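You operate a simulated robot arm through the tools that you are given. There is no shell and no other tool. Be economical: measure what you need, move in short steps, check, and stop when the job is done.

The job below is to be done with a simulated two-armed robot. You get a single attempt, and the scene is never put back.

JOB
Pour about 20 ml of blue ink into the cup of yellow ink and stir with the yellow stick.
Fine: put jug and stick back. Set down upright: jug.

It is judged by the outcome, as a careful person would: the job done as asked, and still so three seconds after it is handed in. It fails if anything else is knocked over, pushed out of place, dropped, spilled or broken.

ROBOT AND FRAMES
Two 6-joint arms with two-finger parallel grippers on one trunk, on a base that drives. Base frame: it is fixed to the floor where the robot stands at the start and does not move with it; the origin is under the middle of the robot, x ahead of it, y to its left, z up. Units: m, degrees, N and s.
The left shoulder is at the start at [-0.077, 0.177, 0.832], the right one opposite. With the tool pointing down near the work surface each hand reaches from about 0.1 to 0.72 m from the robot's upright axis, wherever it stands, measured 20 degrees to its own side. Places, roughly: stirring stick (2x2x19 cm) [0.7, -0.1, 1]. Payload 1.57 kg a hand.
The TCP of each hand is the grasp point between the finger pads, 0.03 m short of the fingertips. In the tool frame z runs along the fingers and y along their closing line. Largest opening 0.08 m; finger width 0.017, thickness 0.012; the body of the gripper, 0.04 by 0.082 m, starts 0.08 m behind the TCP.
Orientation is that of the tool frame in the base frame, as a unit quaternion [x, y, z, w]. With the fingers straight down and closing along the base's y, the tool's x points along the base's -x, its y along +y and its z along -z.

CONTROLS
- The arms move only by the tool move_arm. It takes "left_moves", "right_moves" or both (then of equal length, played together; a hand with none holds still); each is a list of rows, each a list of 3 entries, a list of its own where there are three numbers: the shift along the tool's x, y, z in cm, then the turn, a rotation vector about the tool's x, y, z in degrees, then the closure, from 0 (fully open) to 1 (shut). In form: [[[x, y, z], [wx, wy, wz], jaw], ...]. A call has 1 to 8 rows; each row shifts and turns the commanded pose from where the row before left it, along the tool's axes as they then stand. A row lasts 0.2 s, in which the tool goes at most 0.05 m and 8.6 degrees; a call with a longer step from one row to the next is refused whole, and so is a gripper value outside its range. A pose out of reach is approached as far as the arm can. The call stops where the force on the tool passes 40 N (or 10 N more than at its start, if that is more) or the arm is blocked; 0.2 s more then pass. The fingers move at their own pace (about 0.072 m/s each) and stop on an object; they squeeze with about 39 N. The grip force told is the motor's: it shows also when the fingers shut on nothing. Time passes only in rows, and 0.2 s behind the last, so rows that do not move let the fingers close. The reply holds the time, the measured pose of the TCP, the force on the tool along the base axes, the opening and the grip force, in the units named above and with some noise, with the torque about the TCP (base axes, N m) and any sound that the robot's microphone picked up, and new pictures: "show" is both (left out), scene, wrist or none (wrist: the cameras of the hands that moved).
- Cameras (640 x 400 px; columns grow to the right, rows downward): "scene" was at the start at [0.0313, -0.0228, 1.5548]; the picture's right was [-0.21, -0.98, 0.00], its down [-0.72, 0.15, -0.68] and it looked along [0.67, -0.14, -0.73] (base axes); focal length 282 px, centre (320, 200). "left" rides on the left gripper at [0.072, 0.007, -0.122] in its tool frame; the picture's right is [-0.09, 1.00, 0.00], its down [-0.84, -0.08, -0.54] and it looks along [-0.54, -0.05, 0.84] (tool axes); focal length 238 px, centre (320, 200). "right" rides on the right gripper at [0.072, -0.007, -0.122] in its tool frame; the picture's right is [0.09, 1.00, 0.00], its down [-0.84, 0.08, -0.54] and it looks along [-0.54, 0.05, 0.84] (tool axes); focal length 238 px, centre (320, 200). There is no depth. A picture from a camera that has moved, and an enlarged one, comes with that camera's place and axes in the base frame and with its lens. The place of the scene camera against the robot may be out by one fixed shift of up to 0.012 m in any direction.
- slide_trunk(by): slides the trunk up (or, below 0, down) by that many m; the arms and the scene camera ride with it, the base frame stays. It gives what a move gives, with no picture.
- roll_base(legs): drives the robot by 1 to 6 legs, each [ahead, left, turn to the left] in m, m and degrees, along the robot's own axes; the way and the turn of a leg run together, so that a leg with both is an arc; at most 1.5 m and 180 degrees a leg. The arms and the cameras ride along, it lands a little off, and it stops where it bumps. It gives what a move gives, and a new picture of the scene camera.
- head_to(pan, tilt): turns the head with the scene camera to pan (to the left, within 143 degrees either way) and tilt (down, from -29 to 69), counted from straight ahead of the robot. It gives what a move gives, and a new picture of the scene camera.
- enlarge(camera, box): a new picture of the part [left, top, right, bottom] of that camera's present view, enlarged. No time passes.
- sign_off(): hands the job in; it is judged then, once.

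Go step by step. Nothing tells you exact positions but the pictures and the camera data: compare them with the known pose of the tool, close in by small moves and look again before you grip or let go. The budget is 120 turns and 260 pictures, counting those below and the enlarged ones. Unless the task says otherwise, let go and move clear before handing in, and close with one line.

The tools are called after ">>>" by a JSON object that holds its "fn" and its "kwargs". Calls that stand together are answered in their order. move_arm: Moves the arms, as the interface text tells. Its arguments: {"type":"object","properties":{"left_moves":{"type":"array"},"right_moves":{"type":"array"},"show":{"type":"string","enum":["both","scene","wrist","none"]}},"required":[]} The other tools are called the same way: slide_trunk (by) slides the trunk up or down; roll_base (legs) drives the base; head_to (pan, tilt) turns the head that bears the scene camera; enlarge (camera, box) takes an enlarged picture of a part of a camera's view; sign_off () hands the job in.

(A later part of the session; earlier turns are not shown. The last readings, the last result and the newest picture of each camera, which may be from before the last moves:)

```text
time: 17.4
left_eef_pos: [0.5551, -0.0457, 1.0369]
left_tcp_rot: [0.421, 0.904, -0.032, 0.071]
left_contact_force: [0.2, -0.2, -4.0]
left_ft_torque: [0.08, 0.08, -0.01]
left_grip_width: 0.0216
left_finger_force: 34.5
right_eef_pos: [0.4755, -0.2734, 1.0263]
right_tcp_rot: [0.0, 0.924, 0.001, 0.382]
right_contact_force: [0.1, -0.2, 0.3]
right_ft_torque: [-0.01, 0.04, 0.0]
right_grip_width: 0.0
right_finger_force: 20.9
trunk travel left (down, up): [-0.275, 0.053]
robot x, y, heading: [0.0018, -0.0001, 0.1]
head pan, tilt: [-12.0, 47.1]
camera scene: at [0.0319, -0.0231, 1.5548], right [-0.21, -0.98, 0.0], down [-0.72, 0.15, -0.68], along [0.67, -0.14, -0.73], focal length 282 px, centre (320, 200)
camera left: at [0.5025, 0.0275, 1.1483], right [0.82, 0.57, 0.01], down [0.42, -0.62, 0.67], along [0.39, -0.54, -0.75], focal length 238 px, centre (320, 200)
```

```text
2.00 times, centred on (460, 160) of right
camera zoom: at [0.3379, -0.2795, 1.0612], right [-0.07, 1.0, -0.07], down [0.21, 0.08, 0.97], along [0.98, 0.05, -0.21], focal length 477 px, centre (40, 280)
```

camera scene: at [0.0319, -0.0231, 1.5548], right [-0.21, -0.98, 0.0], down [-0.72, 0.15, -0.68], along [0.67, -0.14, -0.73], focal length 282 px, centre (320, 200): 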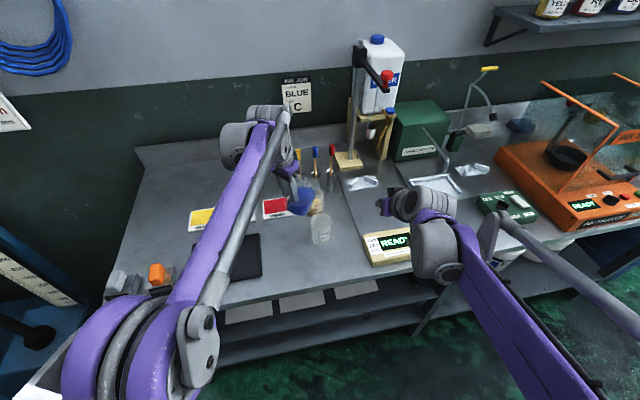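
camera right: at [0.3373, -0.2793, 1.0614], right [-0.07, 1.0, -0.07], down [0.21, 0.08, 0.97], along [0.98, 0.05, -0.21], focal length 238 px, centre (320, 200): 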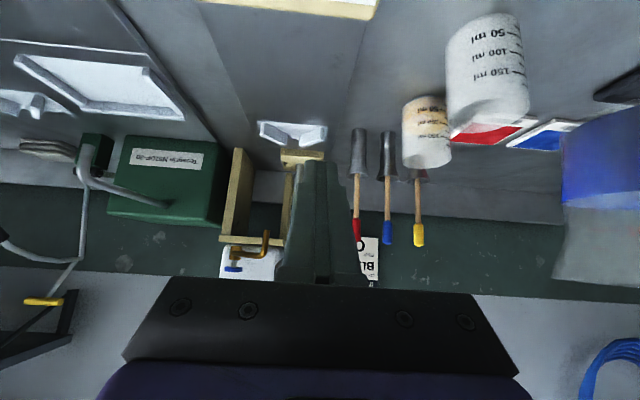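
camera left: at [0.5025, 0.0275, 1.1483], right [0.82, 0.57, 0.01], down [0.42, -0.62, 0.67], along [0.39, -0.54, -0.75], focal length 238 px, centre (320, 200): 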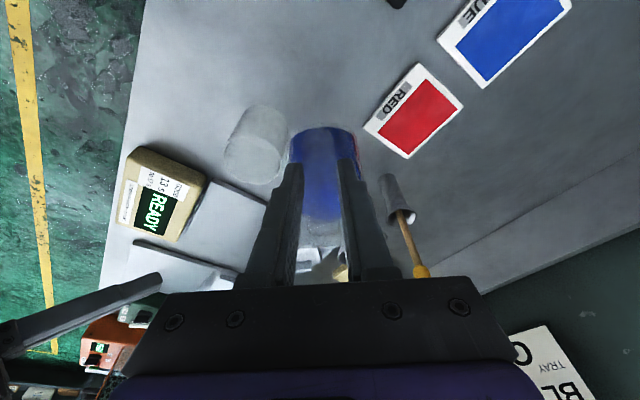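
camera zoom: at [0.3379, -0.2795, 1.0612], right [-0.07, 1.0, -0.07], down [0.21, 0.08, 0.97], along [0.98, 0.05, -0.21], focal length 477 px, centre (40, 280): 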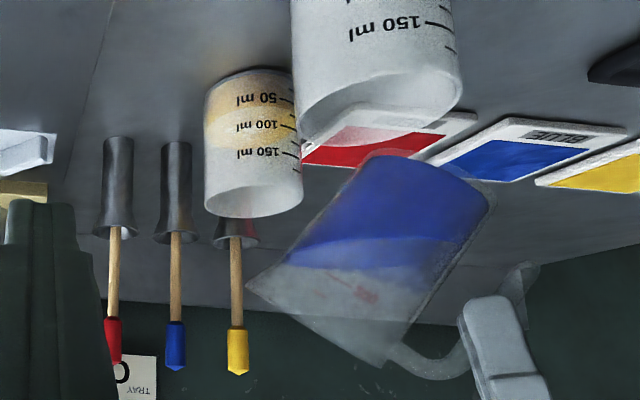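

Tilt 36°, no ink at the lip yet. I check the lip's place over the cup more closely.

>>> {"fn": "enlarge", "kwargs": {"camera": "scene", "box": [290, 160, 340, 220]}}

>>> {"fn": "enlarge", "kwargs": {"camera": "left", "box": [270, 110, 380, 290]}}

```text
6.67 times, centred on (315, 190) of scene
camera zoom: at [0.0319, -0.0231, 1.5548], right [-0.21, -0.98, 0.0], down [-0.72, 0.15, -0.68], along [0.67, -0.14, -0.73], focal length 1879 px, centre (353, 267)
```

zoom: 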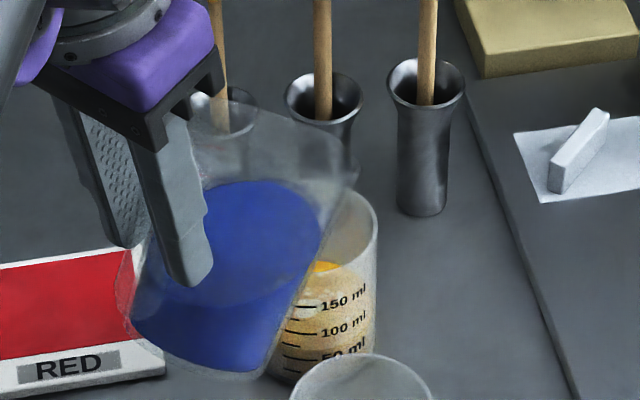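

```text
2.22 times, centred on (325, 200) of left
camera zoom: at [0.5025, 0.0275, 1.1483], right [0.82, 0.57, 0.01], down [0.42, -0.62, 0.67], along [0.39, -0.54, -0.75], focal length 530 px, centre (309, 200)
```

zoom: 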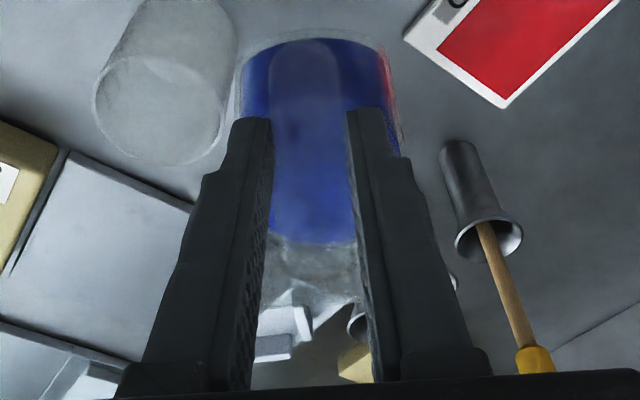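

The lip needs about 8 mm lateral correction; then I tilt on to ~44°, advancing slightly to keep the lip over the cup.

>>> {"fn": "move_arm", "kwargs": {"left_moves": [[[0, 0.8, 0], [0, 0, 0], 1], [[-0.25, 0, 0], [0, 3, 0], 1], [[-0.25, 0, 0], [0, 3, 0], 1], [[-0.1, 0, 0], [0, 2, 0], 1], [[0, 0, 0], [0, 0, 0], 1], [[0, 0, 0], [0, 0, 0], 1]], "show": "none"}}

>>> {"fn": "enlarge", "kwargs": {"camera": "right", "box": [380, 80, 540, 240]}}

>>> {"fn": "enlarge", "kwargs": {"camera": "scene", "box": [290, 160, 340, 220]}}

```text
time: 18.8
left_eef_pos: [0.5656, -0.0442, 1.0389]
left_tcp_rot: [0.423, 0.906, -0.004, 0.008]
left_contact_force: [0.3, 0.7, -2.8]
left_ft_torque: [0.11, 0.05, 0.0]
left_grip_width: 0.0216
left_finger_force: 34.9
right_eef_pos: [0.4756, -0.273, 1.0265]
right_tcp_rot: [0.001, 0.924, -0.001, 0.382]
right_contact_force: [1.1, 0.0, 0.3]
right_ft_torque: [0.0, 0.02, 0.05]
right_grip_width: 0.0
right_finger_force: 21.4
trunk travel left (down, up): [-0.275, 0.053]
robot x, y, heading: [0.0016, 0.0002, -0.1]
head pan, tilt: [-12.0, 47.1]
```

```text
2.50 times, centred on (460, 160) of right
camera zoom: at [0.3378, -0.2793, 1.0613], right [-0.07, 1.0, -0.07], down [0.21, 0.08, 0.97], along [0.98, 0.05, -0.21], focal length 596 px, centre (-30, 300)
```

zoom: 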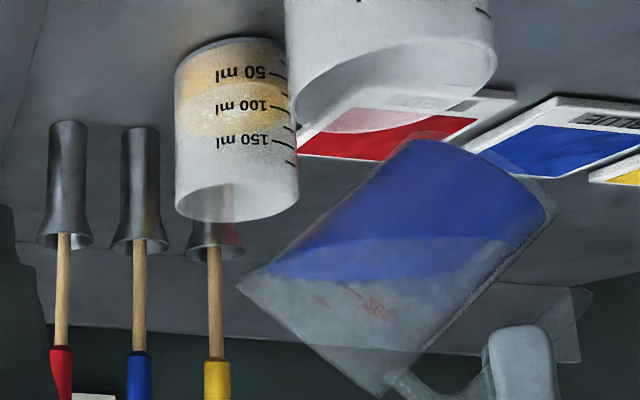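

```text
6.67 times, centred on (315, 190) of scene
camera zoom: at [0.0317, -0.0229, 1.5548], right [-0.21, -0.98, 0.0], down [-0.72, 0.15, -0.68], along [0.67, -0.14, -0.73], focal length 1879 px, centre (353, 267)
```

zoom: 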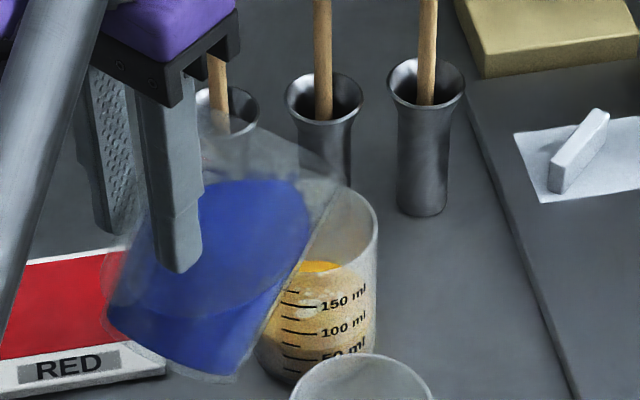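

The ink edge is just short of the lip. Tilt 3° more, slowly.

>>> {"fn": "move_arm", "kwargs": {"left_moves": [[[-0.08, 0, 0], [0, 1, 0], 1], [[-0.08, 0, 0], [0, 1, 0], 1], [[-0.08, 0, 0], [0, 1, 0], 1], [[0, 0, 0], [0, 0, 0], 1], [[0, 0, 0], [0, 0, 0], 1]], "show": "none"}}

>>> {"fn": "enlarge", "kwargs": {"camera": "right", "box": [390, 80, 490, 220]}}

```text
time: 20.0
left_eef_pos: [0.5658, -0.0489, 1.0391]
left_tcp_rot: [0.423, 0.906, 0.008, -0.017]
left_contact_force: [0.4, -0.3, -2.4]
left_ft_torque: [0.08, 0.05, 0.03]
left_grip_width: 0.0219
left_finger_force: 34.5
right_eef_pos: [0.4751, -0.2718, 1.0266]
right_tcp_rot: [0.0, 0.924, 0.001, 0.382]
right_contact_force: [-0.4, 0.1, -0.5]
right_ft_torque: [0.07, 0.04, -0.04]
right_grip_width: 0.0
right_finger_force: 21.2
trunk travel left (down, up): [-0.275, 0.053]
robot x, y, heading: [-0.0006, 0.0054, -0.1]
head pan, tilt: [-12.0, 47.1]
```

```text
2.86 times, centred on (440, 150) of right
camera zoom: at [0.3378, -0.2793, 1.0613], right [-0.07, 1.0, -0.07], down [0.21, 0.08, 0.97], along [0.98, 0.05, -0.21], focal length 681 px, centre (-23, 343)
```

zoom: 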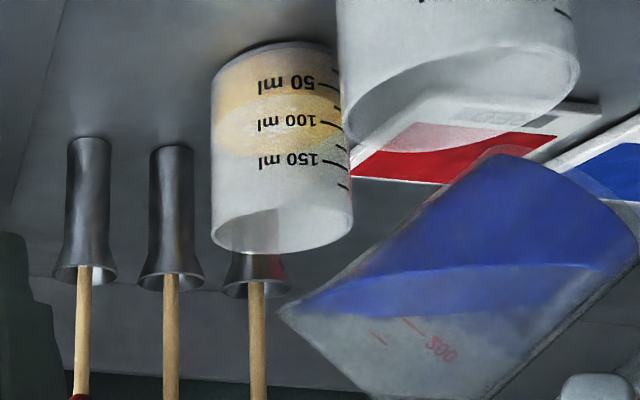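

Ink is almost at the lip; no pour yet. Two more degrees.

>>> {"fn": "move_arm", "kwargs": {"left_moves": [[[-0.07, 0, 0], [0, 1, 0], 1], [[-0.07, 0, 0], [0, 1, 0], 1], [[0, 0, 0], [0, 0, 0], 1], [[0, 0, 0], [0, 0, 0], 1]], "show": "none"}}

>>> {"fn": "enlarge", "kwargs": {"camera": "right", "box": [390, 80, 490, 220]}}

```text
time: 21.0
left_eef_pos: [0.5679, -0.048, 1.04]
left_tcp_rot: [0.423, 0.906, 0.015, -0.032]
left_contact_force: [-0.2, 0.2, -2.8]
left_ft_torque: [0.05, 0.05, -0.02]
left_grip_width: 0.0219
left_finger_force: 34.9
right_eef_pos: [0.4754, -0.2728, 1.0265]
right_tcp_rot: [0.0, 0.924, 0.0, 0.383]
right_contact_force: [0.5, 0.0, 0.1]
right_ft_torque: [0.02, 0.01, 0.0]
right_grip_width: 0.0001
right_finger_force: 21.1
trunk travel left (down, up): [-0.275, 0.053]
robot x, y, heading: [-0.0013, 0.0006, 0.1]
head pan, tilt: [-12.0, 47.1]
```

```text
2.86 times, centred on (440, 150) of right
camera zoom: at [0.3378, -0.2793, 1.0613], right [-0.07, 1.0, -0.07], down [0.21, 0.08, 0.97], along [0.98, 0.05, -0.21], focal length 681 px, centre (-23, 343)
```

zoom: 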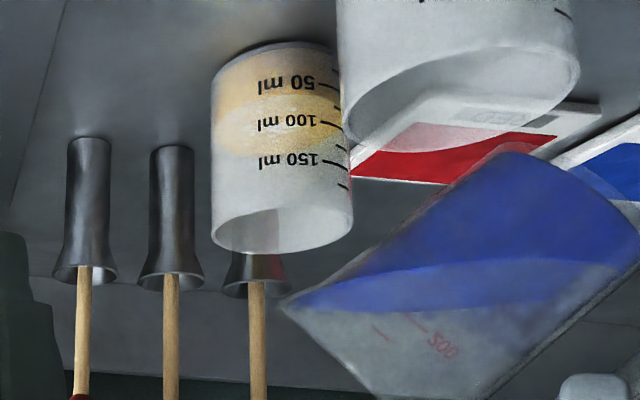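

Still just at the brink (tilt ~49°). 1.5° more.

>>> {"fn": "move_arm", "kwargs": {"left_moves": [[[-0.05, 0, 0], [0, 0.8, 0], 1], [[-0.05, 0, 0], [0, 0.7, 0], 1], [[0, 0, 0], [0, 0, 0], 1], [[0, 0, 0], [0, 0, 0], 1]], "show": "none"}}

>>> {"fn": "enlarge", "kwargs": {"camera": "right", "box": [390, 80, 490, 220]}}

```text
time: 22.0
left_eef_pos: [0.5686, -0.0479, 1.0384]
left_tcp_rot: [0.422, 0.905, 0.021, -0.043]
left_contact_force: [-0.4, -0.1, -2.8]
left_ft_torque: [0.09, 0.03, -0.03]
left_grip_width: 0.0218
left_finger_force: 34.8
right_eef_pos: [0.4736, -0.2729, 1.0268]
right_tcp_rot: [0.0, 0.924, 0.0, 0.383]
right_contact_force: [-0.2, -0.4, 0.6]
right_ft_torque: [-0.03, -0.03, 0.03]
right_grip_width: 0.0
right_finger_force: 21.4
trunk travel left (down, up): [-0.275, 0.053]
robot x, y, heading: [-0.0058, -0.0009, 0.0]
head pan, tilt: [-12.0, 47.1]
```

```text
2.86 times, centred on (440, 150) of right
camera zoom: at [0.3378, -0.2793, 1.0613], right [-0.07, 1.0, -0.07], down [0.21, 0.08, 0.97], along [0.98, 0.05, -0.21], focal length 681 px, centre (-23, 343)
```

zoom: 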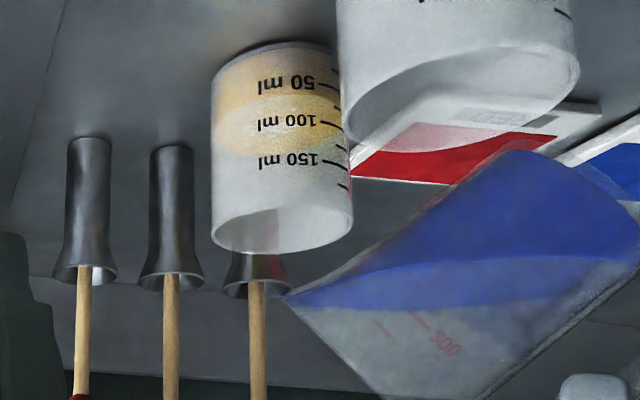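

Ink has reached the lip corner. Another 1.5°.

>>> {"fn": "move_arm", "kwargs": {"left_moves": [[[-0.05, 0, 0], [0, 0.8, 0], 1], [[-0.05, 0, 0], [0, 0.7, 0], 1], [[0, 0, 0], [0, 0, 0], 1], [[0, 0, 0], [0, 0, 0], 1]], "show": "none"}}

>>> {"fn": "enlarge", "kwargs": {"camera": "right", "box": [390, 80, 490, 220]}}

```text
time: 23.0
left_eef_pos: [0.5685, -0.0487, 1.0381]
left_tcp_rot: [0.422, 0.904, 0.026, -0.055]
left_contact_force: [-0.2, 0.0, -3.8]
left_ft_torque: [0.06, 0.05, 0.01]
left_grip_width: 0.0215
left_finger_force: 34.5
right_eef_pos: [0.4754, -0.2723, 1.0266]
right_tcp_rot: [0.0, 0.924, 0.0, 0.383]
right_contact_force: [0.0, 0.0, 0.1]
right_ft_torque: [0.01, 0.01, -0.04]
right_grip_width: 0.0
right_finger_force: 21.4
trunk travel left (down, up): [-0.275, 0.053]
robot x, y, heading: [0.0007, -0.0006, -0.0]
head pan, tilt: [-12.0, 47.1]
```

```text
2.86 times, centred on (440, 150) of right
camera zoom: at [0.3378, -0.2793, 1.0613], right [-0.07, 1.0, -0.07], down [0.21, 0.08, 0.97], along [0.98, 0.05, -0.21], focal length 681 px, centre (-23, 343)
```

zoom: 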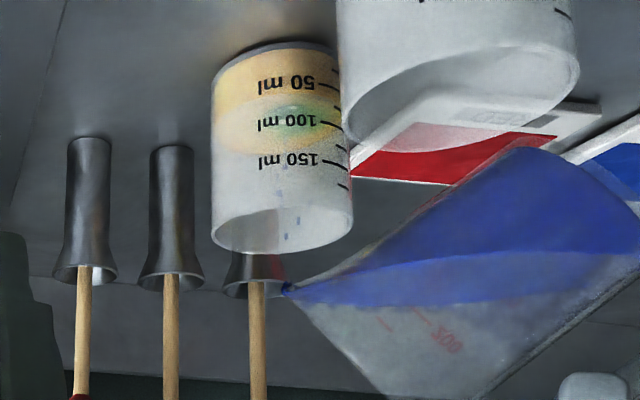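

Pouring has begun, landing well inside the cup. I hold still and watch the level.

>>> {"fn": "move_arm", "kwargs": {"left_moves": [[[0, 0, 0], [0, 0, 0], 1], [[0, 0, 0], [0, 0, 0], 1]], "show": "none"}}

>>> {"fn": "enlarge", "kwargs": {"camera": "right", "box": [398, 90, 458, 175]}}

```text
time: 23.6
left_eef_pos: [0.5686, -0.0481, 1.0381]
left_tcp_rot: [0.422, 0.904, 0.026, -0.056]
left_contact_force: [0.5, -0.1, -2.3]
left_ft_torque: [0.04, 0.04, -0.01]
left_grip_width: 0.0215
left_finger_force: 34.5
right_eef_pos: [0.4754, -0.2725, 1.0275]
right_tcp_rot: [0.0, 0.924, 0.001, 0.383]
right_contact_force: [0.5, -0.5, 0.0]
right_ft_torque: [0.04, -0.03, -0.01]
right_grip_width: 0.0
right_finger_force: 21.2
trunk travel left (down, up): [-0.275, 0.053]
robot x, y, heading: [-0.0012, -0.0001, -0.0]
head pan, tilt: [-12.0, 47.1]
```

```text
4.71 times, centred on (428, 132) of right
camera zoom: at [0.3377, -0.2793, 1.0613], right [-0.07, 1.0, -0.07], down [0.21, 0.08, 0.97], along [0.98, 0.05, -0.21], focal length 1122 px, centre (-188, 518)
```

zoom: 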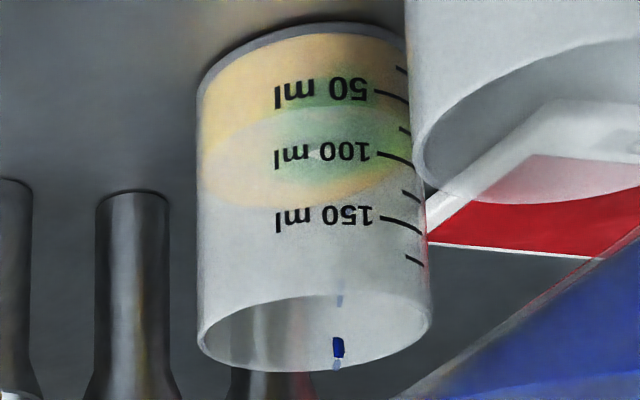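

Only a millilitre or two so far. Another 1° and wait.

>>> {"fn": "move_arm", "kwargs": {"left_moves": [[[-0.03, 0, 0], [0, 1.0, 0], 1], [[0, 0, 0], [0, 0, 0], 1], [[0, 0, 0], [0, 0, 0], 1], [[0, 0, 0], [0, 0, 0], 1]], "show": "none"}}

>>> {"fn": "enlarge", "kwargs": {"camera": "right", "box": [398, 90, 458, 175]}}

```text
time: 24.6
left_eef_pos: [0.5702, -0.0493, 1.0393]
left_tcp_rot: [0.422, 0.904, 0.029, -0.064]
left_contact_force: [-1.2, -0.2, -2.3]
left_ft_torque: [0.05, 0.02, -0.05]
left_grip_width: 0.0218
left_finger_force: 34.7
right_eef_pos: [0.4756, -0.2734, 1.0257]
right_tcp_rot: [-0.001, 0.924, 0.001, 0.382]
right_contact_force: [0.0, 0.0, 0.4]
right_ft_torque: [-0.01, 0.01, 0.0]
right_grip_width: 0.0002
right_finger_force: 21.2
trunk travel left (down, up): [-0.275, 0.053]
robot x, y, heading: [-0.001, 0.0014, -0.1]
head pan, tilt: [-12.0, 47.1]
```

```text
4.71 times, centred on (428, 132) of right
camera zoom: at [0.3377, -0.2793, 1.0613], right [-0.07, 1.0, -0.07], down [0.21, 0.08, 0.97], along [0.98, 0.05, -0.21], focal length 1122 px, centre (-188, 518)
```

zoom: 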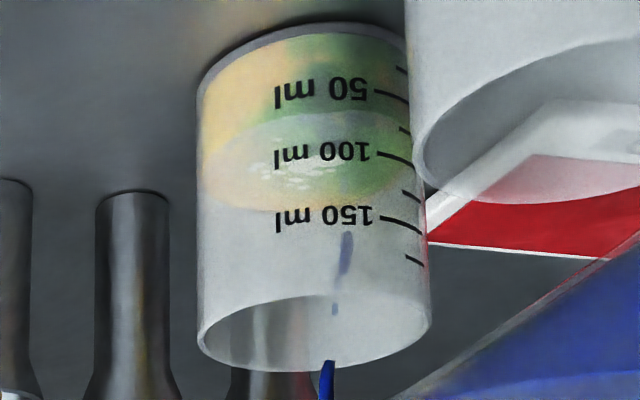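

Level rising slowly (~4 ml). Another degree and wait longer.

>>> {"fn": "move_arm", "kwargs": {"left_moves": [[[-0.03, 0, 0], [0, 1.0, 0], 1], [[0, 0, 0], [0, 0, 0], 1], [[0, 0, 0], [0, 0, 0], 1], [[0, 0, 0], [0, 0, 0], 1], [[0, 0, 0], [0, 0, 0], 1]], "show": "none"}}

>>> {"fn": "enlarge", "kwargs": {"camera": "right", "box": [398, 90, 458, 175]}}

```text
time: 25.8
left_eef_pos: [0.5707, -0.0489, 1.0391]
left_tcp_rot: [0.421, 0.904, 0.033, -0.071]
left_contact_force: [-0.1, -0.1, -2.7]
left_ft_torque: [0.06, 0.02, -0.01]
left_grip_width: 0.0214
left_finger_force: 34.7
right_eef_pos: [0.4757, -0.272, 1.0266]
right_tcp_rot: [0.0, 0.924, 0.0, 0.383]
right_contact_force: [0.4, 0.2, 0.1]
right_ft_torque: [0.02, 0.01, -0.03]
right_grip_width: 0.0
right_finger_force: 21.9
trunk travel left (down, up): [-0.275, 0.053]
robot x, y, heading: [-0.0004, 0.0022, 0.0]
head pan, tilt: [-12.0, 47.1]
```

```text
4.71 times, centred on (428, 132) of right
camera zoom: at [0.3377, -0.2793, 1.0613], right [-0.07, 1.0, -0.07], down [0.21, 0.08, 0.97], along [0.98, 0.05, -0.21], focal length 1122 px, centre (-188, 518)
```

zoom: 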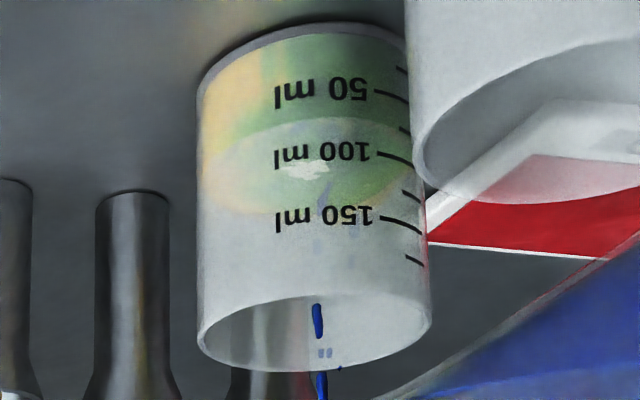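

About 7–8 ml in; flow is steady. I hold and re-check.

>>> {"fn": "move_arm", "kwargs": {"left_moves": [[[0, 0, 0], [0, 0.5, 0], 1], [[0, 0, 0], [0, 0, 0], 1], [[0, 0, 0], [0, 0, 0], 1], [[0, 0, 0], [0, 0, 0], 1]], "show": "none"}}

>>> {"fn": "enlarge", "kwargs": {"camera": "right", "box": [398, 90, 458, 175]}}

>>> {"fn": "enlarge", "kwargs": {"camera": "scene", "box": [290, 160, 340, 220]}}

```text
time: 26.8
left_eef_pos: [0.5693, -0.0495, 1.0392]
left_tcp_rot: [0.421, 0.903, 0.035, -0.075]
left_contact_force: [0.4, 0.9, -2.6]
left_ft_torque: [0.06, 0.06, -0.01]
left_grip_width: 0.0214
left_finger_force: 34.7
right_eef_pos: [0.4761, -0.2728, 1.0266]
right_tcp_rot: [0.0, 0.924, 0.0, 0.383]
right_contact_force: [0.7, 0.6, 0.0]
right_ft_torque: [-0.02, -0.01, 0.03]
right_grip_width: 0.0
right_finger_force: 21.3
trunk travel left (down, up): [-0.275, 0.053]
robot x, y, heading: [-0.0, 0.0002, 0.0]
head pan, tilt: [-12.0, 47.1]
```

```text
4.71 times, centred on (428, 132) of right
camera zoom: at [0.3377, -0.2793, 1.0613], right [-0.07, 1.0, -0.07], down [0.21, 0.08, 0.97], along [0.98, 0.05, -0.21], focal length 1122 px, centre (-188, 518)
```

zoom: 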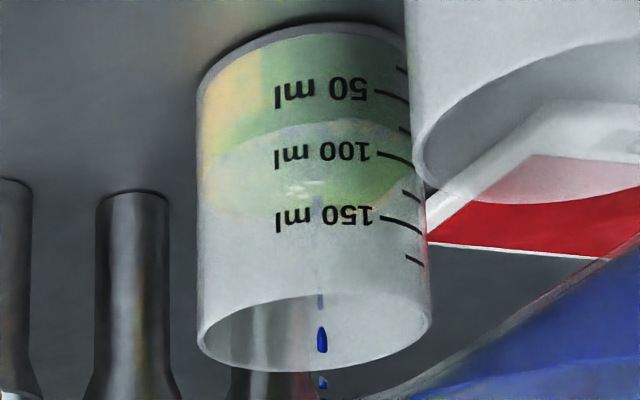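

```text
6.67 times, centred on (315, 190) of scene
camera zoom: at [0.0316, -0.0229, 1.5548], right [-0.21, -0.98, 0.0], down [-0.72, 0.15, -0.68], along [0.67, -0.14, -0.73], focal length 1879 px, centre (353, 267)
```

zoom: 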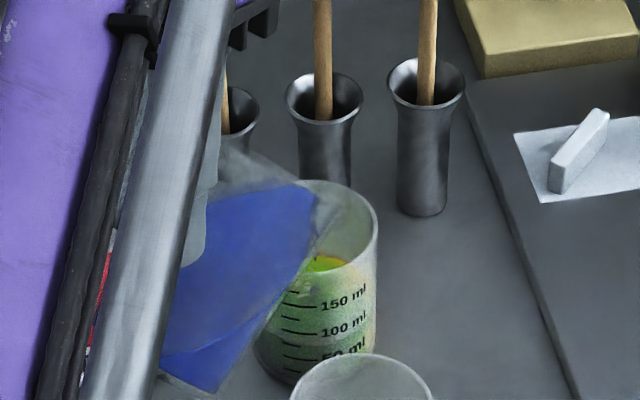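

About 10 ml now. Another 1° and wait.

>>> {"fn": "move_arm", "kwargs": {"left_moves": [[[-0.03, 0, 0], [0, 1.0, 0], 1], [[0, 0, 0], [0, 0, 0], 1], [[0, 0, 0], [0, 0, 0], 1], [[0, 0, 0], [0, 0, 0], 1], [[0, 0, 0], [0, 0, 0], 1]], "show": "none"}}

>>> {"fn": "enlarge", "kwargs": {"camera": "right", "box": [398, 90, 458, 175]}}

```text
time: 28.0
left_eef_pos: [0.5691, -0.0493, 1.0389]
left_tcp_rot: [0.421, 0.902, 0.039, -0.083]
left_contact_force: [0.0, 0.0, -2.9]
left_ft_torque: [0.04, -0.01, -0.01]
left_grip_width: 0.0213
left_finger_force: 34.9
right_eef_pos: [0.4751, -0.2729, 1.026]
right_tcp_rot: [0.001, 0.924, -0.001, 0.383]
right_contact_force: [0.3, -0.1, -0.6]
right_ft_torque: [-0.01, -0.02, 0.02]
right_grip_width: 0.0
right_finger_force: 21.7
trunk travel left (down, up): [-0.275, 0.053]
robot x, y, heading: [-0.0013, 0.0026, -0.1]
head pan, tilt: [-12.0, 47.1]
```

```text
4.71 times, centred on (428, 132) of right
camera zoom: at [0.3377, -0.2793, 1.0613], right [-0.07, 1.0, -0.07], down [0.21, 0.08, 0.97], along [0.98, 0.05, -0.21], focal length 1122 px, centre (-188, 518)
```

zoom: 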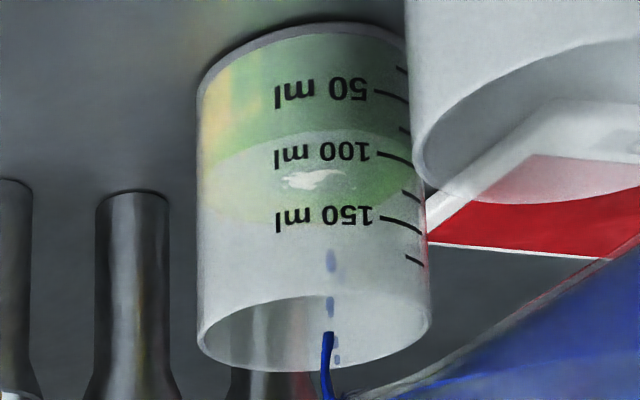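

About 15 ml and still flowing. I hold 0.4 s and look again.

>>> {"fn": "move_arm", "kwargs": {"left_moves": [[[0, 0, 0], [0, 0, 0], 1], [[0, 0, 0], [0, 0, 0], 1]], "show": "none"}}

>>> {"fn": "enlarge", "kwargs": {"camera": "right", "box": [398, 90, 458, 175]}}

```text
time: 28.6
left_eef_pos: [0.5704, -0.0487, 1.039]
left_tcp_rot: [0.421, 0.903, 0.039, -0.083]
left_contact_force: [0.5, -0.4, -3.2]
left_ft_torque: [0.0, 0.06, 0.01]
left_grip_width: 0.0213
left_finger_force: 34.7
right_eef_pos: [0.4762, -0.2716, 1.0264]
right_tcp_rot: [0.0, 0.924, 0.0, 0.383]
right_contact_force: [0.2, 0.2, -0.3]
right_ft_torque: [-0.02, 0.02, 0.0]
right_grip_width: 0.0001
right_finger_force: 21.7
trunk travel left (down, up): [-0.275, 0.053]
robot x, y, heading: [0.0026, 0.0024, -0.0]
head pan, tilt: [-12.0, 47.1]
```

```text
4.71 times, centred on (428, 132) of right
camera zoom: at [0.3377, -0.2793, 1.0613], right [-0.07, 1.0, -0.07], down [0.21, 0.08, 0.97], along [0.98, 0.05, -0.21], focal length 1122 px, centre (-188, 518)
```

zoom: 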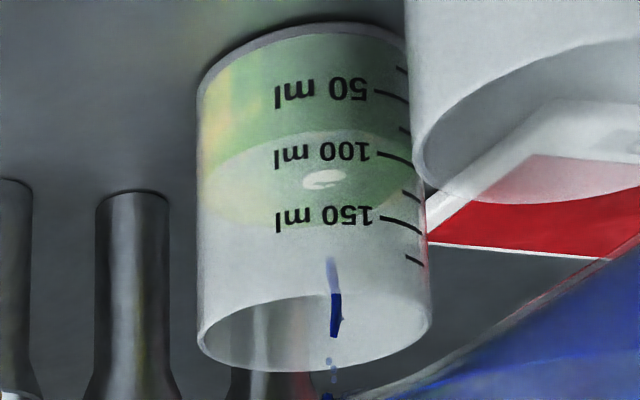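

About 17 ml, slowing. I hold one more moment, then tilt back 12°.

>>> {"fn": "move_arm", "kwargs": {"left_moves": [[[0, 0, 0], [0, 0, 0], 1], [[0, 0, 0], [0, 0, 0], 1], [[0, 0, 0], [0, -4, 0], 1], [[0, 0, 0], [0, -4, 0], 1], [[0, 0, 0], [0, -4, 0], 1], [[0, 0, 0], [0, 0, 0], 1], [[0, 0, 0], [0, 0, 0], 1]], "show": "none"}}

>>> {"fn": "enlarge", "kwargs": {"camera": "right", "box": [398, 90, 458, 175]}}

>>> {"fn": "enlarge", "kwargs": {"camera": "right", "box": [380, 80, 540, 240]}}

```text
time: 30.2
left_eef_pos: [0.5701, -0.0499, 1.0384]
left_tcp_rot: [0.422, 0.907, -0.007, 0.012]
left_contact_force: [0.4, 0.0, -3.5]
left_ft_torque: [0.06, 0.08, 0.02]
left_grip_width: 0.0212
left_finger_force: 34.9
right_eef_pos: [0.4746, -0.2727, 1.0266]
right_tcp_rot: [0.001, 0.924, 0.0, 0.382]
right_contact_force: [-0.4, 0.5, -0.8]
right_ft_torque: [0.0, 0.0, 0.0]
right_grip_width: 0.0
right_finger_force: 21.6
trunk travel left (down, up): [-0.275, 0.053]
robot x, y, heading: [0.0024, 0.0009, -0.1]
head pan, tilt: [-12.0, 47.1]
```

```text
4.71 times, centred on (428, 132) of right
camera zoom: at [0.3377, -0.2793, 1.0614], right [-0.07, 1.0, -0.07], down [0.21, 0.08, 0.97], along [0.98, 0.05, -0.21], focal length 1122 px, centre (-188, 518)
```

zoom: 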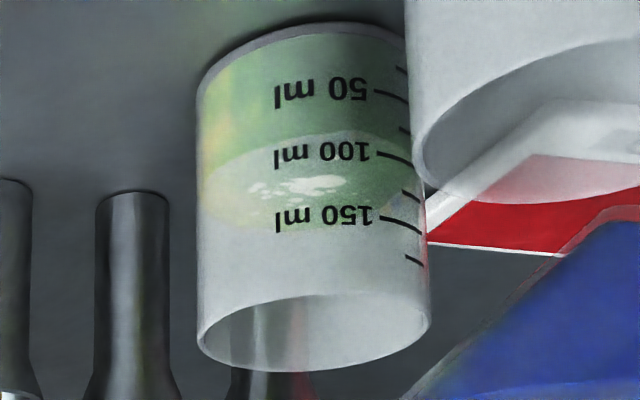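

```text
2.50 times, centred on (460, 160) of right
camera zoom: at [0.3377, -0.2793, 1.0614], right [-0.07, 1.0, -0.07], down [0.21, 0.08, 0.97], along [0.98, 0.05, -0.21], focal length 596 px, centre (-30, 300)
```

zoom: 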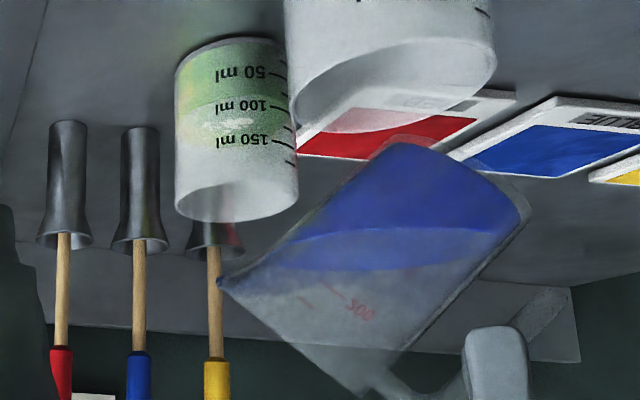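

Level rise ≈20 ml. Tilting the jug back upright.

>>> {"fn": "move_arm", "kwargs": {"left_moves": [[[0, 0, 0], [0, -5, 0], 1], [[0, 0, 0], [0, -5.5, 0], 1], [[0, 0, 0], [0, -6, 0], 1], [[0, 0, 0], [0, -6, 0], 1], [[0, 0, 0], [0, -6, 0], 1], [[0, 0, 0], [0, -6, 0], 1], [[0, 0, 0], [0, -5, 0], 1], [[0, 0, 0], [0, -4, 0], 1]], "show": "scene"}}

>>> {"fn": "enlarge", "kwargs": {"camera": "right", "box": [380, 80, 540, 240]}}

```text
time: 32.0
left_eef_pos: [0.5702, -0.0508, 1.0403]
left_tcp_rot: [0.39, 0.837, -0.163, 0.348]
left_contact_force: [-0.2, -0.4, -2.6]
left_ft_torque: [0.16, 0.14, -0.01]
left_grip_width: 0.0218
left_finger_force: 34.6
right_eef_pos: [0.4749, -0.2718, 1.0266]
right_tcp_rot: [-0.001, 0.924, 0.001, 0.383]
right_contact_force: [-0.4, -0.5, -0.2]
right_ft_torque: [0.01, 0.02, -0.03]
right_grip_width: 0.0
right_finger_force: 21.9
trunk travel left (down, up): [-0.275, 0.053]
robot x, y, heading: [0.0022, -0.0027, 0.2]
head pan, tilt: [-12.0, 47.1]
camera scene: at [0.0315, -0.0227, 1.5548], right [-0.21, -0.98, 0.0], down [-0.72, 0.15, -0.68], along [0.67, -0.14, -0.73], focal length 282 px, centre (320, 200)
```

scene: 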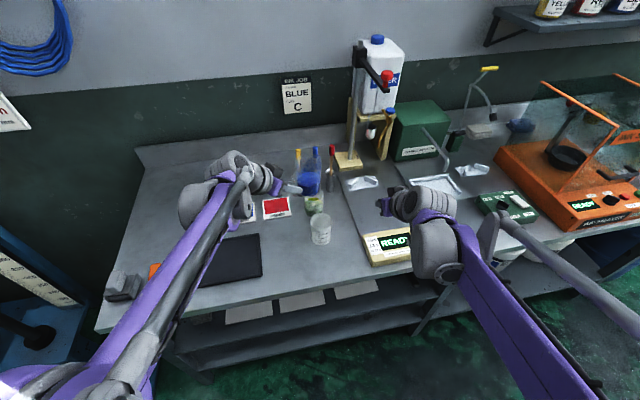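

```text
2.50 times, centred on (460, 160) of right
camera zoom: at [0.3376, -0.2792, 1.0614], right [-0.07, 1.0, -0.07], down [0.21, 0.08, 0.97], along [0.98, 0.05, -0.21], focal length 596 px, centre (-30, 300)
```

zoom: 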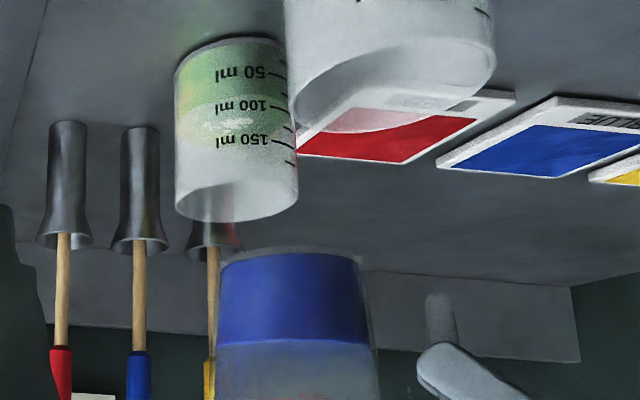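

Jug is upright, nothing spilled. Carrying it back to above its original place, then undoing the yaw.

>>> {"fn": "move_arm", "kwargs": {"left_moves": [[[1.0, -1.2, -1.0], [0, 0, 0], 1], [[1.9, -2.3, -1.9], [0, 0, 0], 1], [[1.9, -2.3, -1.9], [0, 0, 0], 1], [[1.9, -2.3, -1.9], [0, 0, 0], 1], [[1.77, -2.16, -1.77], [0, 0, 0], 1], [[0, 0, 0], [-3, 0, -3], 1], [[0, 0, 0], [-4.5, 0, -4.5], 1], [[0, 0, 0], [-4.5, 0, -4.5], 1]], "show": "none"}}

>>> {"fn": "move_arm", "kwargs": {"left_moves": [[[0, 0, 0], [-4.5, 0, -4.5], 1], [[0, 0, 0], [-4.5, 0, -4.5], 1], [[0, 0, 0], [-4.5, 0, -4.5], 1], [[0, 0, 0], [-4.5, 0, -4.5], 1], [[0, 0, 0], [-3, 0, -3], 1], [[0, 0, 0], [-2.35, 0, -2.35], 1], [[0, 0, 0], [0, 0, 0], 1]], "show": "scene"}}

```text
time: 33.8
left_eef_pos: [0.4149, -0.0238, 1.0392]
left_tcp_rot: [0.262, 0.886, -0.108, 0.367]
left_contact_force: [0.7, -0.3, -2.7]
left_ft_torque: [0.13, 0.16, 0.04]
left_grip_width: 0.0216
left_finger_force: 35.0
right_eef_pos: [0.4741, -0.2731, 1.0271]
right_tcp_rot: [0.0, 0.924, 0.0, 0.383]
right_contact_force: [0.5, 0.0, -0.2]
right_ft_torque: [0.01, 0.01, 0.01]
right_grip_width: 0.0
right_finger_force: 21.3
trunk travel left (down, up): [-0.275, 0.053]
robot x, y, heading: [0.0029, -0.0018, -0.0]
head pan, tilt: [-12.0, 47.1]
```

```text
time: 35.4
left_eef_pos: [0.4136, -0.0249, 1.0384]
left_tcp_rot: [0.0, 0.924, 0.0, 0.382]
left_contact_force: [1.1, 0.0, -3.1]
left_ft_torque: [0.03, 0.21, -0.02]
left_grip_width: 0.0216
left_finger_force: 34.8
right_eef_pos: [0.4754, -0.2725, 1.0266]
right_tcp_rot: [0.001, 0.924, 0.0, 0.383]
right_contact_force: [1.0, -1.0, 1.2]
right_ft_torque: [-0.01, 0.01, -0.02]
right_grip_width: 0.0001
right_finger_force: 21.0
trunk travel left (down, up): [-0.275, 0.053]
robot x, y, heading: [0.0008, 0.0016, -0.2]
head pan, tilt: [-12.0, 47.1]
camera scene: at [0.0315, -0.0227, 1.5548], right [-0.21, -0.98, 0.0], down [-0.72, 0.15, -0.68], along [0.67, -0.14, -0.73], focal length 282 px, centre (320, 200)
```

scene: 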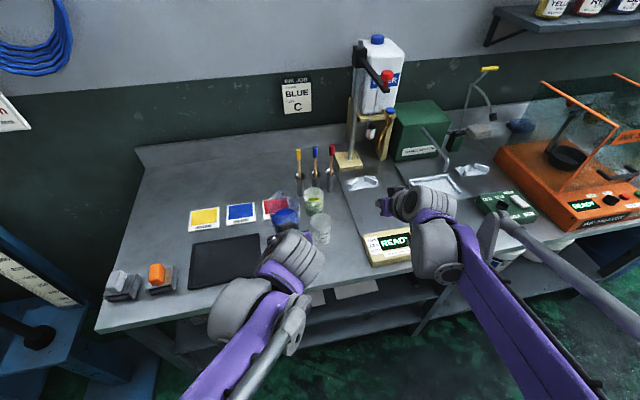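

Back over its spot with the original pose. Lowering 11.4 cm, then the last bit slowly.

>>> {"fn": "move_arm", "kwargs": {"left_moves": [[[1.34, 0, 1.34], [0, 0, 0], 1], [[1.34, 0, 1.34], [0, 0, 0], 1], [[1.34, 0, 1.34], [0, 0, 0], 1], [[1.34, 0, 1.34], [0, 0, 0], 1], [[1.34, 0, 1.34], [0, 0, 0], 1], [[1.34, 0, 1.34], [0, 0, 0], 1], [[0, 0, 0], [0, 0, 0], 1]], "show": "none"}}

>>> {"fn": "move_arm", "kwargs": {"left_moves": [[[0.14, 0, 0.14], [0, 0, 0], 1], [[0.14, 0, 0.14], [0, 0, 0], 1], [[0.14, 0, 0.14], [0, 0, 0], 1], [[0, 0, 0], [0, 0, 0], 1]], "show": "scene"}}

>>> {"fn": "enlarge", "kwargs": {"camera": "scene", "box": [250, 180, 350, 280]}}

```text
time: 37.0
left_eef_pos: [0.4144, -0.0246, 0.9262]
left_tcp_rot: [0.001, 0.924, 0.0, 0.382]
left_contact_force: [0.4, -0.4, -2.5]
left_ft_torque: [0.02, 0.2, 0.01]
left_grip_width: 0.0215
left_finger_force: 34.7
right_eef_pos: [0.4748, -0.2724, 1.0273]
right_tcp_rot: [0.0, 0.924, 0.0, 0.382]
right_contact_force: [-0.3, 0.5, -0.5]
right_ft_torque: [-0.03, -0.01, -0.01]
right_grip_width: 0.0
right_finger_force: 21.2
trunk travel left (down, up): [-0.275, 0.053]
robot x, y, heading: [-0.0021, -0.0054, 0.0]
head pan, tilt: [-12.0, 47.1]
```

```text
time: 38.0
left_eef_pos: [0.4144, -0.0254, 0.9194]
left_tcp_rot: [0.0, 0.924, 0.0, 0.383]
left_contact_force: [-1.0, 0.4, 6.4]
left_ft_torque: [0.01, -0.71, 0.03]
left_grip_width: 0.0214
left_finger_force: 35.1
right_eef_pos: [0.4762, -0.273, 1.0275]
right_tcp_rot: [-0.001, 0.924, 0.001, 0.383]
right_contact_force: [0.3, 0.4, 0.1]
right_ft_torque: [0.0, -0.01, -0.01]
right_grip_width: 0.0001
right_finger_force: 21.2
trunk travel left (down, up): [-0.275, 0.053]
robot x, y, heading: [0.0029, -0.0005, 0.2]
head pan, tilt: [-12.0, 47.1]
camera scene: at [0.0307, -0.0227, 1.5549], right [-0.21, -0.98, 0.0], down [-0.72, 0.15, -0.68], along [0.67, -0.14, -0.73], focal length 282 px, centre (320, 200)
```

scene: 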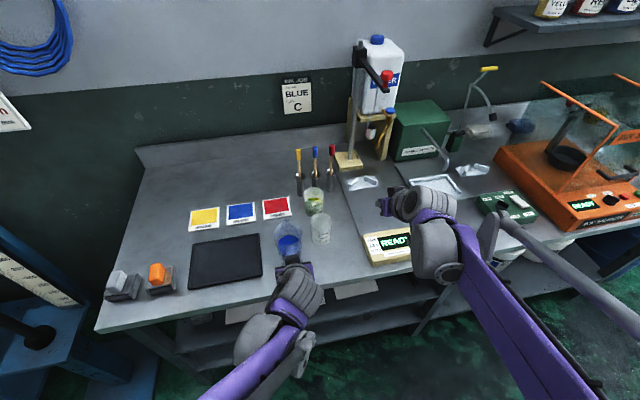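

```text
4.00 times, centred on (300, 230) of scene
camera zoom: at [0.0307, -0.0227, 1.5549], right [-0.21, -0.98, 0.0], down [-0.72, 0.15, -0.68], along [0.67, -0.14, -0.73], focal length 1128 px, centre (400, 80)
```

zoom: 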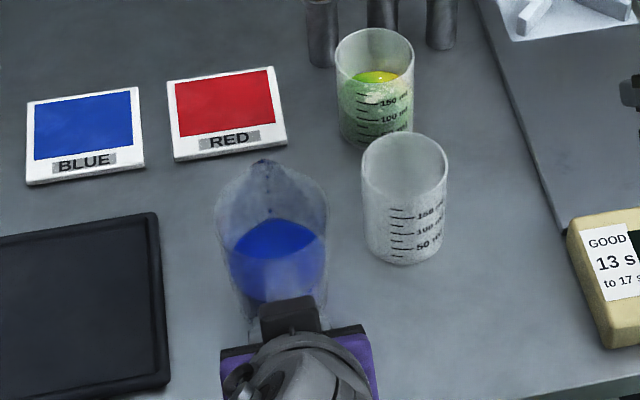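

The jug is on the bench. I relieve the pressure by 1.5 mm and open gently.

>>> {"fn": "move_arm", "kwargs": {"left_moves": [[[-0.1, 0, -0.1], [0, 0, 0], 1], [[0, 0, 0], [0, 0, 0], 0.9], [[0, 0, 0], [0, 0, 0], 0.75], [[0, 0, 0], [0, 0, 0], 0.6], [[0, 0, 0], [0, 0, 0], 0.3], [[0, 0, 0], [0, 0, 0], 0], [[0, 0, 0], [0, 0, 0], 0]], "show": "wrist"}}

>>> {"fn": "enlarge", "kwargs": {"camera": "scene", "box": [250, 200, 350, 300]}}

```text
time: 39.6
left_eef_pos: [0.4152, -0.0249, 0.9215]
left_tcp_rot: [0.0, 0.924, 0.001, 0.383]
left_contact_force: [-0.3, -0.3, -0.3]
left_ft_torque: [-0.01, 0.02, 0.0]
left_grip_width: 0.0802
left_finger_force: 0.0
right_eef_pos: [0.4743, -0.273, 1.0272]
right_tcp_rot: [0.0, 0.924, -0.001, 0.382]
right_contact_force: [-0.9, 0.4, 0.0]
right_ft_torque: [-0.01, 0.01, -0.01]
right_grip_width: 0.0002
right_finger_force: 20.9
trunk travel left (down, up): [-0.275, 0.053]
robot x, y, heading: [-0.0011, -0.0028, 0.0]
head pan, tilt: [-12.0, 47.1]
camera left: at [0.278, -0.0187, 0.9573], right [0.07, 1.0, 0.07], down [0.21, -0.08, 0.98], along [0.98, -0.05, -0.21], focal length 238 px, centre (320, 200)
```

left: 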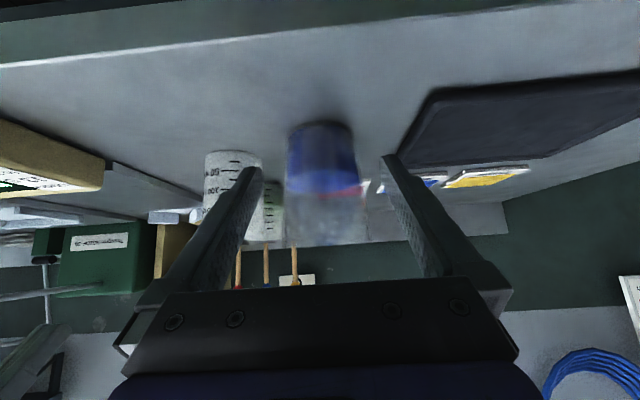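

```text
4.00 times, centred on (300, 250) of scene
camera zoom: at [0.0313, -0.0228, 1.5548], right [-0.21, -0.98, 0.0], down [-0.72, 0.15, -0.68], along [0.67, -0.14, -0.73], focal length 1128 px, centre (400, 0)
```

zoom: 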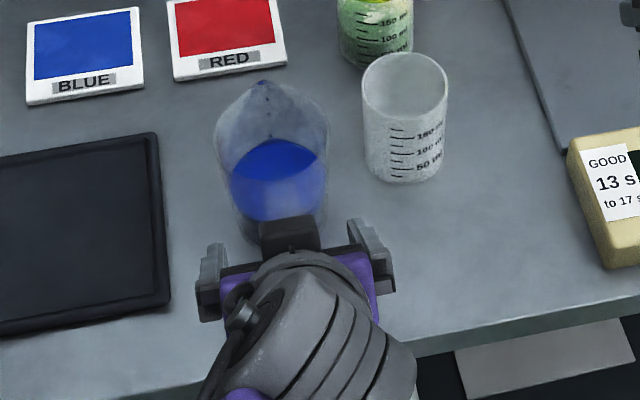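

The jug stands upright within ~3 mm of its original spot. I retreat the left hand and raise the right hand, then move it toward the yellow stick (≈0.72, -0.095, top ≈1.04).

>>> {"fn": "move_arm", "kwargs": {"left_moves": [[[2.4, 0, -2.4], [0, 0, 0], 0], [[2.4, 0, -2.4], [0, 0, 0], 0], [[2.4, 0, -2.4], [0, 0, 0], 0], [[-2.4, 2, -2.4], [0, 0, 0], 0], [[-2.4, 4, -2.0], [0, 0, 0], 0], [[0, 4, 0], [0, 0, 0], 0], [[0, 4, 0], [0, 0, 0], 0]], "right_moves": [[[-2.3, 0, -2.3], [0, 0, 0], 1], [[-2.3, 0, -2.3], [0, 0, 0], 0.5], [[0, 4, 0], [0, 0, 0], 0.5], [[-1.7, 4, 1.7], [0, 0, 0], 0.5], [[-1.7, 3.5, 1.7], [0, 0, 0], 0.5], [[-1.7, 3.5, 1.7], [0, 0, 0], 0.5], [[-1.7, 2.8, 1.7], [0, 0, 0], 0.5]], "show": "both"}}

>>> {"fn": "enlarge", "kwargs": {"camera": "scene", "box": [260, 130, 380, 220]}}

>>> {"fn": "enlarge", "kwargs": {"camera": "right", "box": [240, 50, 400, 250]}}

```text
refused: row 5 steps farther than a row can; nothing moved
```

```text
4.44 times, centred on (320, 175) of scene
camera zoom: at [0.0313, -0.0228, 1.5548], right [-0.21, -0.98, 0.0], down [-0.72, 0.15, -0.68], along [0.67, -0.14, -0.73], focal length 1253 px, centre (320, 311)
```

zoom: 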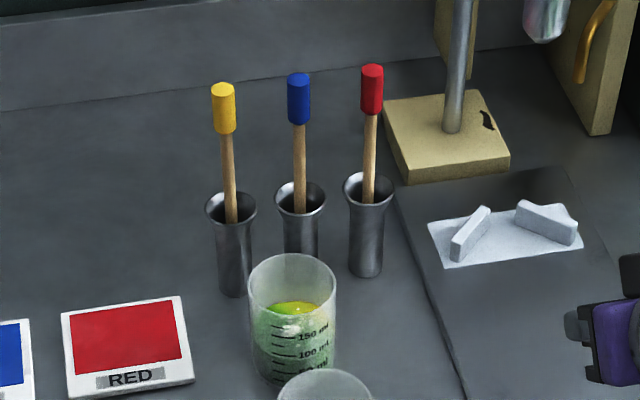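

```text
2.00 times, centred on (320, 150) of right
camera zoom: at [0.3375, -0.2793, 1.0614], right [-0.07, 1.0, -0.07], down [0.21, 0.08, 0.97], along [0.98, 0.05, -0.21], focal length 477 px, centre (320, 300)
```

zoom: 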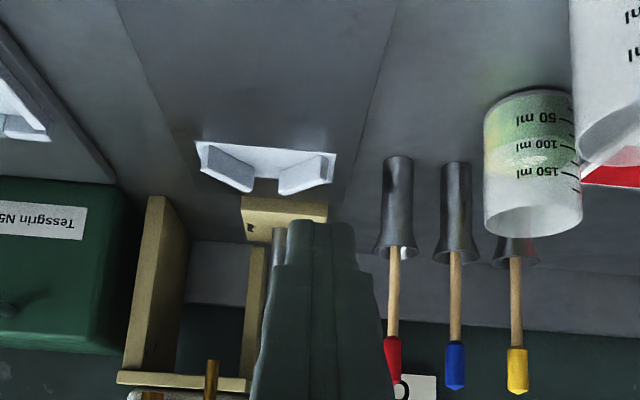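

Adjusting the too-long step and going again.

>>> {"fn": "move_arm", "kwargs": {"left_moves": [[[2.4, 0, -2.4], [0, 0, 0], 0], [[2.4, 0, -2.4], [0, 0, 0], 0], [[2.4, 0, -2.4], [0, 0, 0], 0], [[-2.4, 2, -2.4], [0, 0, 0], 0], [[-2.0, 3.5, -2.0], [0, 0, 0], 0], [[0, 4, 0], [0, 0, 0], 0], [[0, 4, 0], [0, 0, 0], 0]], "right_moves": [[[-2.3, 0, -2.3], [0, 0, 0], 1], [[-2.3, 0, -2.3], [0, 0, 0], 0.5], [[0, 4, 0], [0, 0, 0], 0.5], [[-1.7, 4, 1.7], [0, 0, 0], 0.5], [[-1.7, 3.5, 1.7], [0, 0, 0], 0.5], [[-1.7, 3.5, 1.7], [0, 0, 0], 0.5], [[-1.7, 2.8, 1.7], [0, 0, 0], 0.5]], "show": "both"}}

>>> {"fn": "enlarge", "kwargs": {"camera": "scene", "box": [260, 130, 380, 220]}}

>>> {"fn": "enlarge", "kwargs": {"camera": "right", "box": [240, 50, 400, 250]}}

```text
time: 41.2
left_eef_pos: [0.3114, 0.1086, 0.9814]
left_tcp_rot: [0.0, 0.923, -0.001, 0.384]
left_contact_force: [-1.0, -0.5, 0.4]
left_ft_torque: [-0.01, 0.02, 0.0]
left_grip_width: 0.0801
left_finger_force: 0.1
right_eef_pos: [0.575, -0.0956, 1.0885]
right_tcp_rot: [0.0, 0.924, -0.001, 0.383]
right_contact_force: [0.7, 0.7, 0.2]
right_ft_torque: [-0.02, -0.03, 0.02]
right_grip_width: 0.0398
right_finger_force: 0.0
trunk travel left (down, up): [-0.275, 0.053]
robot x, y, heading: [-0.0019, -0.0024, -0.1]
head pan, tilt: [-12.0, 47.1]
camera scene: at [0.0318, -0.0223, 1.5548], right [-0.21, -0.98, 0.0], down [-0.72, 0.15, -0.68], along [0.67, -0.14, -0.73], focal length 282 px, centre (320, 200)
camera right: at [0.4368, -0.1023, 1.1233], right [-0.06, 1.0, -0.07], down [0.21, 0.08, 0.97], along [0.98, 0.05, -0.21], focal length 238 px, centre (320, 200)
camera left: at [0.1749, 0.1154, 1.0175], right [0.07, 1.0, 0.06], down [0.21, -0.08, 0.98], along [0.98, -0.05, -0.21], focal length 238 px, centre (320, 200)
```

scene: 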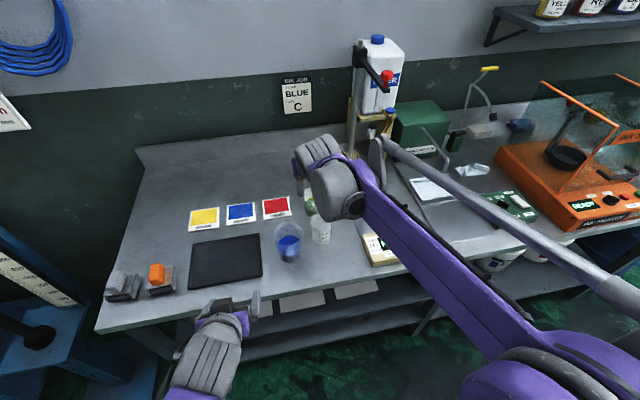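
right: 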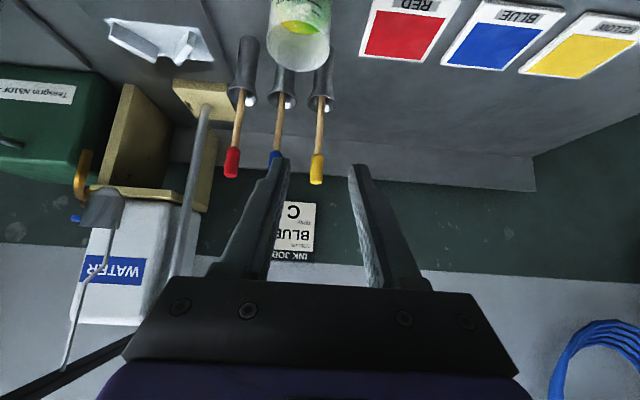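
left: 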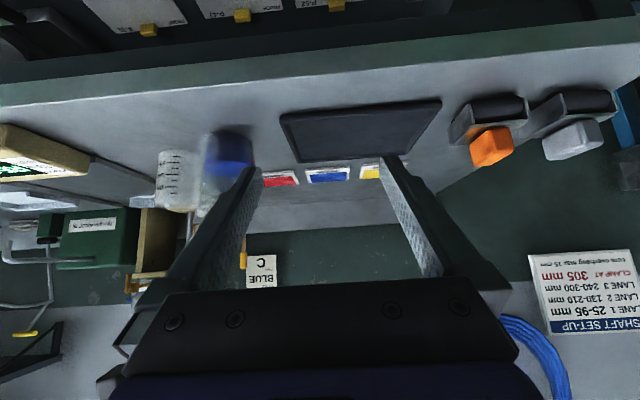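

```text
4.44 times, centred on (320, 175) of scene
camera zoom: at [0.0318, -0.0223, 1.5548], right [-0.21, -0.98, 0.0], down [-0.72, 0.15, -0.68], along [0.67, -0.14, -0.73], focal length 1253 px, centre (320, 311)
```

zoom: 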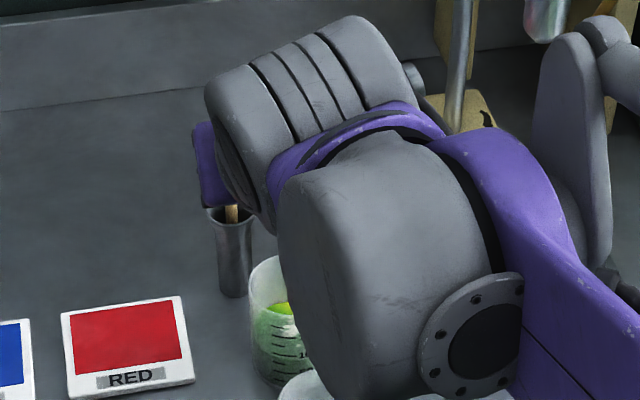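

```text
2.00 times, centred on (320, 150) of right
camera zoom: at [0.4368, -0.1023, 1.1233], right [-0.06, 1.0, -0.07], down [0.21, 0.08, 0.97], along [0.98, 0.05, -0.21], focal length 477 px, centre (320, 300)
```

zoom: 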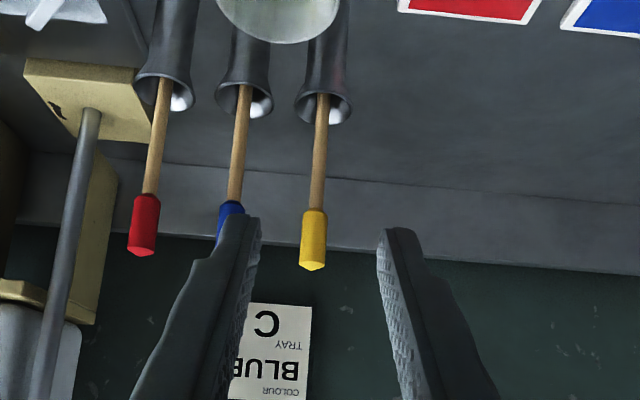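

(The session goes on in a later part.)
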